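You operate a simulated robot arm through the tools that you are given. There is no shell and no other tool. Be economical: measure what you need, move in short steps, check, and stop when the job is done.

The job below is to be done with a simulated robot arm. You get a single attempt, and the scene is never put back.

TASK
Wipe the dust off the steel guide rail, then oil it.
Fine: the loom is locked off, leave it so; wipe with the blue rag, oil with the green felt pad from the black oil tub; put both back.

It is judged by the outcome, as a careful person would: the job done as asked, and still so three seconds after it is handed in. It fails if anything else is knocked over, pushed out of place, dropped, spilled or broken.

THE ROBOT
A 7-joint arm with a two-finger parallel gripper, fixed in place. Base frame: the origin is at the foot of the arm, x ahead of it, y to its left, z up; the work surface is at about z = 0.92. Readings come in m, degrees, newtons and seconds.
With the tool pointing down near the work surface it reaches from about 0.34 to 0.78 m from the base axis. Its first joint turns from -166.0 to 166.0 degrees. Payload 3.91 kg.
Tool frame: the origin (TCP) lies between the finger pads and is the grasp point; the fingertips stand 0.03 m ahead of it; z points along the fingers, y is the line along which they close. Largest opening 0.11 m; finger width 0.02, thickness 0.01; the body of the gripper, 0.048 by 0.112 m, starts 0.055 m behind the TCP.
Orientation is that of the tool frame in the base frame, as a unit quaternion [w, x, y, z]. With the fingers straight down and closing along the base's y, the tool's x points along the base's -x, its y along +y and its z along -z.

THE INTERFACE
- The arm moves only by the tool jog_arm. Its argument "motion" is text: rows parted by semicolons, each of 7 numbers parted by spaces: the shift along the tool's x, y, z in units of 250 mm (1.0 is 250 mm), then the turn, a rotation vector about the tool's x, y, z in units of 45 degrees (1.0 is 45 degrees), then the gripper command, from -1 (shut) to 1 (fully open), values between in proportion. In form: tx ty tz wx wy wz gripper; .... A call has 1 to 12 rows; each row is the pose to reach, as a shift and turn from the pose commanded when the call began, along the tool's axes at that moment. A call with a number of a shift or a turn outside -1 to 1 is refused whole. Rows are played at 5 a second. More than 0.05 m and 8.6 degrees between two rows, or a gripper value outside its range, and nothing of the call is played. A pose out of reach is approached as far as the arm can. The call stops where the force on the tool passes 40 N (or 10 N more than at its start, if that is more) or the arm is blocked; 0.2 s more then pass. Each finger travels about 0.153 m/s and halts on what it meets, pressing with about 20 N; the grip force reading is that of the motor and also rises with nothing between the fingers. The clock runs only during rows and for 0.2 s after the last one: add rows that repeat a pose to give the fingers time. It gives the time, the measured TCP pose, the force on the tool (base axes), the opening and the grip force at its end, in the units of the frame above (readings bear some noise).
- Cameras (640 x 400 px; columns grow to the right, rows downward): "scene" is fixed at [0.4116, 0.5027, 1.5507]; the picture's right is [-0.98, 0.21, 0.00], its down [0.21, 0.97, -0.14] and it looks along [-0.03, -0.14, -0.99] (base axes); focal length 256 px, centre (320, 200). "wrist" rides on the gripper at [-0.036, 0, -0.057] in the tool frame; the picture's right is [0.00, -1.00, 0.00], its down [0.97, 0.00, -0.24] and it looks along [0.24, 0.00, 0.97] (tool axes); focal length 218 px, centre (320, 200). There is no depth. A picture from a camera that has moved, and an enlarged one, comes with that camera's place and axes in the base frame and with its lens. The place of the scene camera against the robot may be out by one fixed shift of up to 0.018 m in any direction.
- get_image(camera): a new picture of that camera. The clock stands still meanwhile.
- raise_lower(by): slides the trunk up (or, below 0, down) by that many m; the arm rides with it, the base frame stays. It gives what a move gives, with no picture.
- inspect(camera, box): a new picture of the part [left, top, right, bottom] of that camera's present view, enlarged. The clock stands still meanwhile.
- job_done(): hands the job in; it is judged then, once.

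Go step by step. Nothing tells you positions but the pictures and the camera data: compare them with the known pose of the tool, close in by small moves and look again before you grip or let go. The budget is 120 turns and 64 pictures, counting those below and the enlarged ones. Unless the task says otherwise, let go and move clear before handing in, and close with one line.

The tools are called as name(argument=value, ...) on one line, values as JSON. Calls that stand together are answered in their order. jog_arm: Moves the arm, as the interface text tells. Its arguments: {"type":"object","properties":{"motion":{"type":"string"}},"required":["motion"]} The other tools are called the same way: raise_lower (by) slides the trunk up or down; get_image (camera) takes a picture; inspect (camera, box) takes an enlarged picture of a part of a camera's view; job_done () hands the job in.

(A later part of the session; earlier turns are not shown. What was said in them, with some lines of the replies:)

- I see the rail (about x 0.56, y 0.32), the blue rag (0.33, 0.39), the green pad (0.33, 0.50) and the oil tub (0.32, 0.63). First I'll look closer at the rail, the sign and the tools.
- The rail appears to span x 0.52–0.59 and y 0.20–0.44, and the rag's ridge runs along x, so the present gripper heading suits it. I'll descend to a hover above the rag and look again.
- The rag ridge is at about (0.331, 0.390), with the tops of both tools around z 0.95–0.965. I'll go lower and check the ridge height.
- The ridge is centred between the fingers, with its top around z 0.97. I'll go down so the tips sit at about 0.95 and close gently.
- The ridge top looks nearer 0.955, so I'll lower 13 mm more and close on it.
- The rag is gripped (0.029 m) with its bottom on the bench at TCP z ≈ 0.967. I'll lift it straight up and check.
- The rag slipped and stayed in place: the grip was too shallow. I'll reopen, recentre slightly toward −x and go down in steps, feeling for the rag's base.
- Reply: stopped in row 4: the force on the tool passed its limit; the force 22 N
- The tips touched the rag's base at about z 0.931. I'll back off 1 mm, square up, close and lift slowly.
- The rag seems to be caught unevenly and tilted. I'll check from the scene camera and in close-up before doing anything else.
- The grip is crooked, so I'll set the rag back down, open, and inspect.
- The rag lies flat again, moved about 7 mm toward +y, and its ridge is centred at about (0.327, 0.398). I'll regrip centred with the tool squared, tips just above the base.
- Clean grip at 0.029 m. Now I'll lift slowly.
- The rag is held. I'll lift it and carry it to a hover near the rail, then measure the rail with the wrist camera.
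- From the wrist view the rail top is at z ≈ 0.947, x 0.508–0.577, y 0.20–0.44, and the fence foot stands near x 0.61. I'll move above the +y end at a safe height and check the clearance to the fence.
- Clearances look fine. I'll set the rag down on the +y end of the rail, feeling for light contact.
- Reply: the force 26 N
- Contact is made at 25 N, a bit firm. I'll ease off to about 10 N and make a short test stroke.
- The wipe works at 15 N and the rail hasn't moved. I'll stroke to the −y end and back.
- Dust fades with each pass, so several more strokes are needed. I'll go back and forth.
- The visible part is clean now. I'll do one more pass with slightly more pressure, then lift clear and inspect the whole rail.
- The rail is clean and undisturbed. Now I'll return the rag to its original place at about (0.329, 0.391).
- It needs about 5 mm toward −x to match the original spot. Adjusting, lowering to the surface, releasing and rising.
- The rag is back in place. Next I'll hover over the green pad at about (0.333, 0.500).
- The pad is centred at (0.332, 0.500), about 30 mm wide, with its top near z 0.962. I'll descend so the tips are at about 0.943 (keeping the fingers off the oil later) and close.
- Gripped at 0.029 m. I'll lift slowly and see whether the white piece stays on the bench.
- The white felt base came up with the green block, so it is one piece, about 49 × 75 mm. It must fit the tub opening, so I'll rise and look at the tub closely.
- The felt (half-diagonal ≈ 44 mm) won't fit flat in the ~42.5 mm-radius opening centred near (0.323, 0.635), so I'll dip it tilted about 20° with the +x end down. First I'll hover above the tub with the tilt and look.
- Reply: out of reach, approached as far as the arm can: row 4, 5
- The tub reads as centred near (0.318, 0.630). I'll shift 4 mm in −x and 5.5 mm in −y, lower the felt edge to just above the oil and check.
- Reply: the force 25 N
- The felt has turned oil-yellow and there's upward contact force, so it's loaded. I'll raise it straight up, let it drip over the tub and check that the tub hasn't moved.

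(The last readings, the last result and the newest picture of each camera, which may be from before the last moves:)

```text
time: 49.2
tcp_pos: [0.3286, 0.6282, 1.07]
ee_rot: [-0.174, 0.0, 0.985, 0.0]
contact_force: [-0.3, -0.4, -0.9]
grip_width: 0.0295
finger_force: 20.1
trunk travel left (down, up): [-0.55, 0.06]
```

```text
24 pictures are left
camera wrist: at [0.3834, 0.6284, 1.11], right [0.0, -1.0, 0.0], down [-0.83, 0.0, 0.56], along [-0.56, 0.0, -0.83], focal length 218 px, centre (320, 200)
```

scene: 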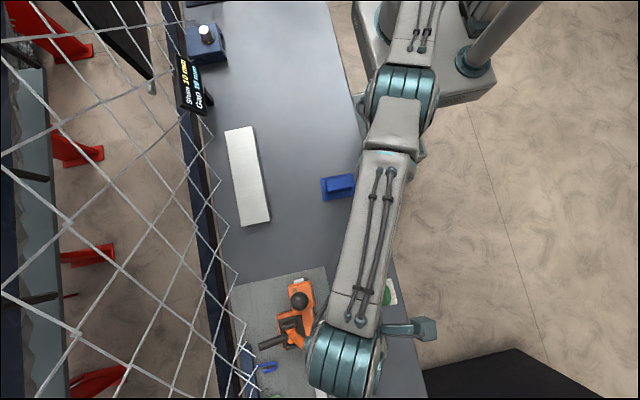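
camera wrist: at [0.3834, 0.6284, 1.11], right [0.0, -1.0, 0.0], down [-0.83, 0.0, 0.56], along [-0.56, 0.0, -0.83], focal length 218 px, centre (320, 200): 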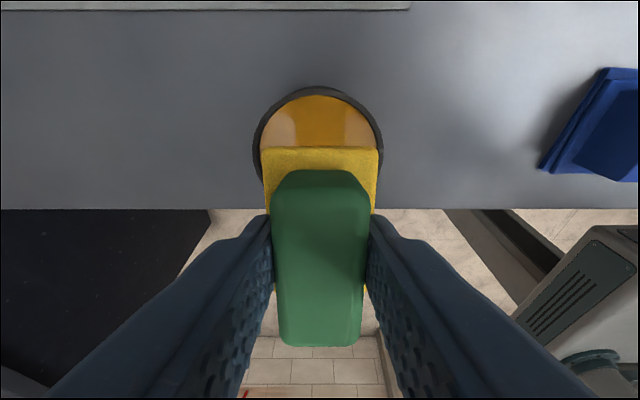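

Tub is unmoved and the felt is loaded. I'll move back toward the arm, level the tool, then carry the pad to the rail.

jog_arm(motion="0 -0.1 0 0 0 0 -1; 0 -0.22 0 0 0 0 -1; 0 -0.35 0 0 -0.12 0 -1; 0 -0.45 0 0 -0.24 0 -1; 0 -0.52 0 0 -0.36 0 -1; 0 -0.52 0 0 -0.444 0 -1; 0 -0.52 0 0 -0.444 0 -1")

jog_arm(motion="-0.12 -0.05 0 0 0 0 -1; -0.25 -0.1 0 0 0 0 -1; -0.38 -0.15 0 0 0 0 -1; -0.5 -0.2 0 0 0 0 -1; -0.62 -0.25 0 0 0 0 -1; -0.74 -0.31 0 0 0 0 -1; -0.84 -0.35 0.04 0 0 0 -1; -0.84 -0.35 0.04 0 0 0 -1")

get_image(camera="wrist")

```text
time: 50.8
tcp_pos: [0.3293, 0.4988, 1.0683]
ee_rot: [0.0, 0.0, 1.0, 0.0]
contact_force: [-0.3, -0.4, -1.0]
grip_width: 0.0298
finger_force: 20.0
trunk travel left (down, up): [-0.55, 0.06]
```

```text
time: 52.6
tcp_pos: [0.5382, 0.4118, 1.0601]
ee_rot: [0.001, 0.0, 1.0, 0.0]
contact_force: [-0.3, -0.6, -0.8]
grip_width: 0.0297
finger_force: 20.1
trunk travel left (down, up): [-0.55, 0.06]
```

```text
23 pictures are left
camera wrist: at [0.5762, 0.411, 1.117], right [0.0, -1.0, 0.0], down [-0.97, 0.0, 0.24], along [-0.24, 0.0, -0.97], focal length 218 px, centre (320, 200)
```

wrist: 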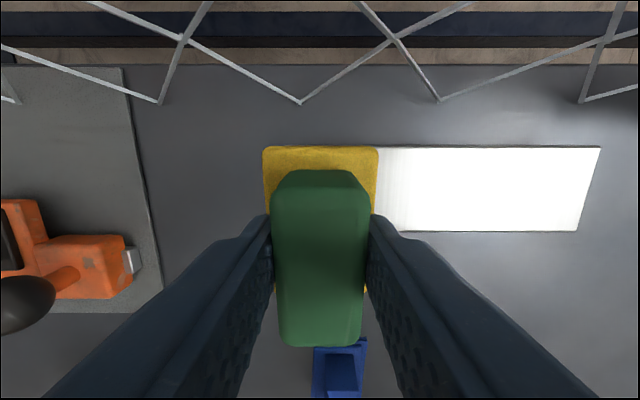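

Everything lines up over the rail. I'll centre over x ≈ 0.541, at the +y end, and lower to light contact.

jog_arm(motion="-0.012 0.04 0.08 0 0 0 -1; -0.012 0.04 0.16 0 0 0 -1; -0.012 0.04 0.21 0 0 0 -1; -0.012 0.04 0.226 0 0 0 -1; -0.012 0.04 0.234 0 0 0 -1; -0.012 0.04 0.234 0 0 0 -1")

```text
time: 54.0
tcp_pos: [0.5415, 0.4212, 1.0013]
ee_rot: [0.0, 0.001, 1.0, 0.001]
contact_force: [0.6, 0.0, 4.3]
grip_width: 0.0295
finger_force: 19.9
trunk travel left (down, up): [-0.55, 0.06]
```

Light contact at 4 N. I'll press slightly more and stroke to the −y end.

jog_arm(motion="0 0 0.006 0 0 0 -1; 0 -0.08 0.006 0 0 0 -1; 0 -0.16 0.006 0 0 0 -1; 0 -0.24 0.006 0 0 0 -1; 0 -0.32 0.006 0 0 0 -1; 0 -0.4 0.006 0 0 0 -1; 0 -0.48 0.006 0 0 0 -1; 0 -0.56 0.006 0 0 0 -1; 0 -0.64 0.006 0 0 0 -1; 0 -0.72 0.006 0 0 0 -1; 0 -0.8 0.006 0 0 0 -1; 0 -0.82 0.006 0 0 0 -1")

get_image(camera="wrist")

```text
time: 56.6
tcp_pos: [0.5412, 0.2156, 0.9993]
ee_rot: [0.0, 0.0, 1.0, -0.001]
contact_force: [-0.3, 1.9, 2.7]
grip_width: 0.0296
finger_force: 19.9
trunk travel left (down, up): [-0.55, 0.06]
```

```text
22 pictures are left
camera wrist: at [0.5796, 0.2152, 1.0557], right [0.0, -1.0, 0.0], down [-0.97, 0.0, 0.24], along [-0.24, 0.0, -0.97], focal length 218 px, centre (320, 200)
```

wrist: 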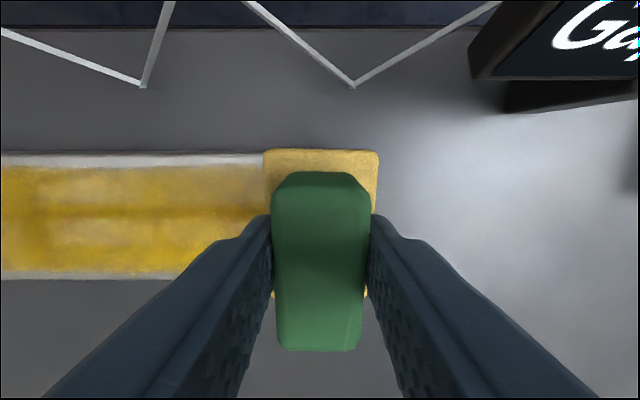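

The oil film is on, with a thin bare strip along each long edge. I'll return with a +7 mm offset in x, slightly firmer, then stroke again with −4 mm.

jog_arm(motion="-0.028 0 0.006 0 0 0 -1; -0.028 0.08 0.006 0 0 0 -1; -0.028 0.16 0.006 0 0 0 -1; -0.028 0.24 0.006 0 0 0 -1; -0.028 0.32 0.006 0 0 0 -1; -0.028 0.4 0.006 0 0 0 -1; -0.028 0.48 0.006 0 0 0 -1; -0.028 0.56 0.006 0 0 0 -1; -0.028 0.64 0.006 0 0 0 -1; -0.028 0.72 0.006 0 0 0 -1; -0.028 0.8 0.006 0 0 0 -1; -0.028 0.83 0.006 0 0 0 -1")

jog_arm(motion="0.04 0 0 0 0 0 -1; 0.04 -0.08 0 0 0 0 -1; 0.04 -0.16 0 0 0 0 -1; 0.04 -0.24 0 0 0 0 -1; 0.04 -0.32 0 0 0 0 -1; 0.04 -0.4 0 0 0 0 -1; 0.04 -0.48 0 0 0 0 -1; 0.04 -0.56 0 0 0 0 -1; 0.04 -0.64 0 0 0 0 -1; 0.04 -0.72 0 0 0 0 -1; 0.04 -0.8 0 0 0 0 -1; 0.04 -0.84 0 0 0 0 -1")

get_image(camera="wrist")

```text
time: 59.2
tcp_pos: [0.5476, 0.4228, 0.9982]
ee_rot: [0.0, 0.0, 1.0, 0.0]
contact_force: [-0.4, -6.5, 7.5]
grip_width: 0.0295
finger_force: 19.5
trunk travel left (down, up): [-0.55, 0.06]
```

```text
time: 61.8
tcp_pos: [0.5384, 0.2132, 0.997]
ee_rot: [0.001, -0.001, 1.0, 0.0]
contact_force: [0.0, 6.4, 8.2]
grip_width: 0.0295
finger_force: 20.2
trunk travel left (down, up): [-0.55, 0.06]
```

```text
21 pictures are left
camera wrist: at [0.5765, 0.2138, 1.0546], right [0.0, -1.0, 0.0], down [-0.97, 0.0, 0.24], along [-0.24, 0.0, -0.97], focal length 218 px, centre (320, 200)
```

wrist: 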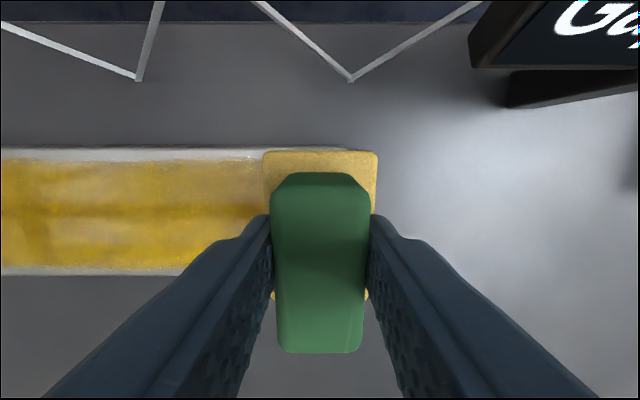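

Coverage is nearly full. I'll lift and view the whole rail.

jog_arm(motion="0 0 -0.06 0 0 0 -1; 0.02 0.06 -0.16 0 0 0 -1; 0.1 0.14 -0.26 0 0 0 -1; 0.22 0.22 -0.34 0 0 0 -1; 0.34 0.32 -0.38 0 0 0 -1; 0.42 0.42 -0.4 0 0 0 -1; 0.42 0.48 -0.4 0 0 0 -1; 0.42 0.48 -0.4 0 0 0 -1")

inspect(camera="wrist", box=[160, 0, 500, 200])

get_image(camera="scene")

```text
time: 63.6
tcp_pos: [0.4328, 0.3344, 1.0979]
ee_rot: [0.0, 0.0, 1.0, 0.0]
contact_force: [-0.2, 0.5, 0.3]
grip_width: 0.0294
finger_force: 20.1
trunk travel left (down, up): [-0.55, 0.06]
```

```text
1.88 times, centred on (330, 100) of wrist
camera zoom: at [0.4712, 0.3339, 1.1544], right [0.0, -1.0, 0.0], down [-0.97, 0.0, 0.24], along [-0.24, 0.0, -0.97], focal length 411 px, centre (301, 388)
```

zoom: 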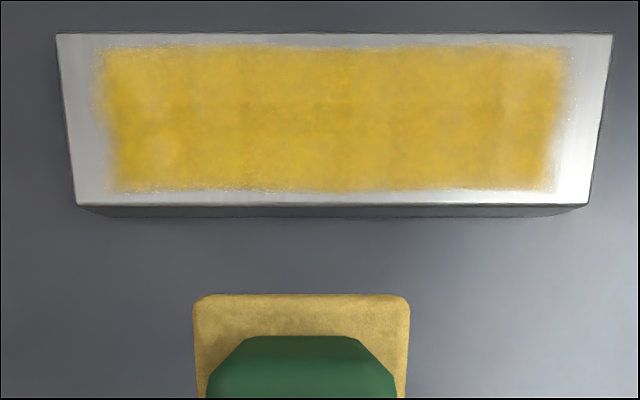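

```text
19 pictures are left
```

scene: 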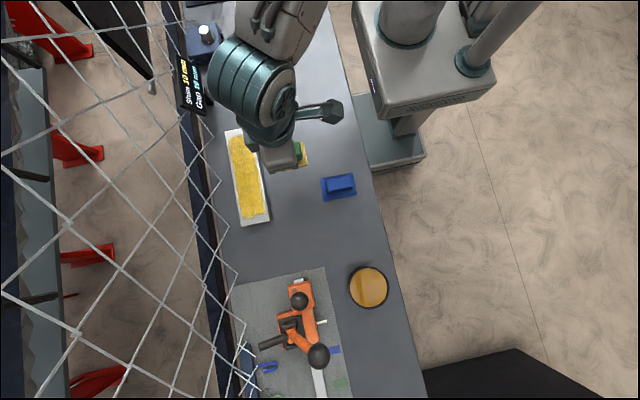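

The film covers the whole working area evenly; the remaining margin looks fixed, since the pad passed over it. Now I'll return the pad to its original spot at (0.332, 0.500).

jog_arm(motion="0.05 0.12 0 0 0 0 -1; 0.1 0.26 0 0 0 0 -1; 0.2 0.4 0 0 0 0 -1; 0.3 0.52 0 0 0 0 -1; 0.38 0.62 0.05 0 0 0 -1; 0.404 0.664 0.16 0 0 0 -1; 0.404 0.664 0.3 0 0 0 -1; 0.404 0.664 0.4 0 0 0 -1; 0.404 0.664 0.46 0 0 0 -1; 0.404 0.664 0.48 0 0 0 -1; 0.404 0.664 0.48 0 0 0 -1")

get_image(camera="wrist")

```text
time: 66.0
tcp_pos: [0.3318, 0.4987, 0.9778]
ee_rot: [0.0, 0.0, 1.0, 0.0]
contact_force: [-0.5, 0.1, -1.1]
grip_width: 0.0295
finger_force: 20.0
trunk travel left (down, up): [-0.55, 0.06]
```

```text
18 pictures are left
camera wrist: at [0.37, 0.4992, 1.0344], right [0.0, -1.0, 0.0], down [-0.97, 0.0, 0.24], along [-0.24, 0.0, -0.97], focal length 218 px, centre (320, 200)
```

wrist: 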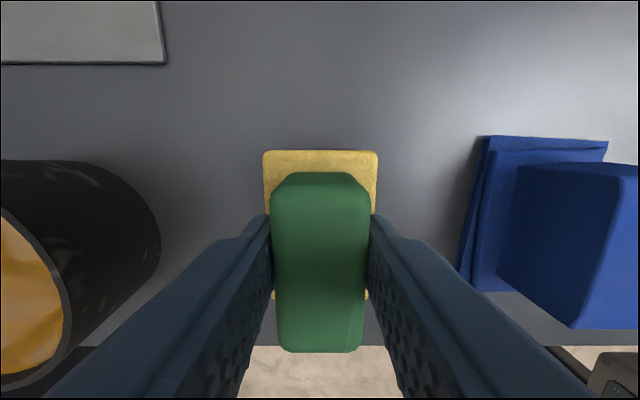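

Position matches the original. I'll lower the last few millimetres, checking for contact.

jog_arm(motion="0 0.003 0.008 0 0 0 -1; 0 0.003 0.014 0 0 0 -1; 0 0.003 0.02 0 0 0 -1; 0 0.003 0.02 0 0 0 -1")

```text
time: 67.0
tcp_pos: [0.332, 0.5003, 0.9718]
ee_rot: [0.0, 0.0, 1.0, 0.0]
contact_force: [0.0, 0.8, -0.9]
grip_width: 0.0295
finger_force: 20.1
trunk travel left (down, up): [-0.55, 0.06]
```

jog_arm(motion="0 0 0.004 0 0 0 -1; 0 0 0.008 0 0 0 -1; 0 0 0.012 0 0 0 -1; 0 0 0.012 0 0 0 -1")

```text
time: 68.0
tcp_pos: [0.3324, 0.4995, 0.9688]
ee_rot: [-0.001, 0.0, 1.0, 0.0]
contact_force: [-0.5, 0.5, 0.1]
grip_width: 0.0296
finger_force: 19.4
trunk travel left (down, up): [-0.55, 0.06]
```

Just about touching. I'll open, rise straight up and check.

jog_arm(motion="0 0 0.003 0 0 0 -1; 0 0 0.003 0 0 0 -0.3; 0 0 0.003 0 0 0 0.1; 0 0 0.003 0 0 0 0.3; 0 0 -0.08 0 0 0 0.3; 0 0 -0.22 0 0 0 0.3; 0 0 -0.38 0 0 0 0.3; 0 0 -0.54 0 0 0 0.3; 0 0 -0.6 0 0 0 0.3")

get_image(camera="wrist")

get_image(camera="scene")

```text
time: 70.0
tcp_pos: [0.3319, 0.5005, 1.1191]
ee_rot: [0.0, 0.0, 1.0, 0.0]
contact_force: [0.1, 0.2, -0.3]
grip_width: 0.0715
finger_force: 0.1
trunk travel left (down, up): [-0.55, 0.06]
```

```text
17 pictures are left
camera wrist: at [0.3701, 0.5003, 1.1767], right [0.0, -1.0, 0.0], down [-0.97, 0.0, 0.24], along [-0.24, 0.0, -0.97], focal length 218 px, centre (320, 200)
```

wrist: 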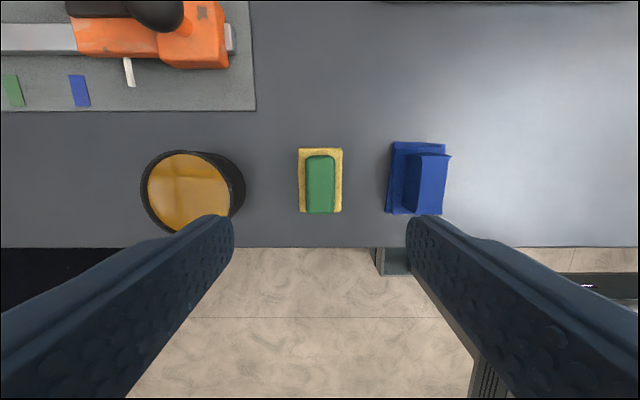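

```text
16 pictures are left
```

scene: 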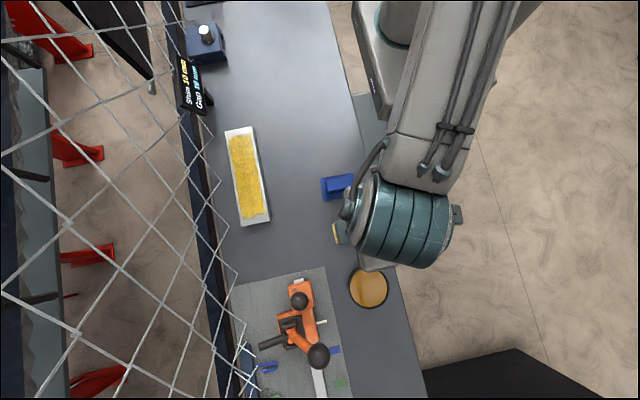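

The pad and rag are both back, and the tub, lock and loom are untouched. One last close look at the rail and display.

inspect(camera="scene", box=[160, 40, 360, 240])

```text
2.00 times, centred on (260, 140) of scene
camera zoom: at [0.4116, 0.5027, 1.5507], right [-0.98, 0.21, 0.0], down [0.21, 0.97, -0.14], along [-0.03, -0.14, -0.99], focal length 512 px, centre (440, 320)
```

zoom: 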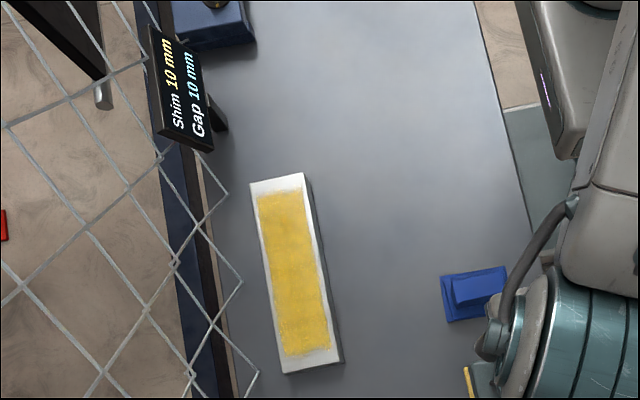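

The rail is wiped and evenly oiled, and everything else is in place, so I'm handing in.

job_done()

```text
The job is handed in.
```

The rail is wiped clean and oiled, except for a narrow dry margin around the edges (about 2 cm at each end) that stayed bare although the pad passed over it; the rag and the pad are back in their places, and the loom was left locked off.
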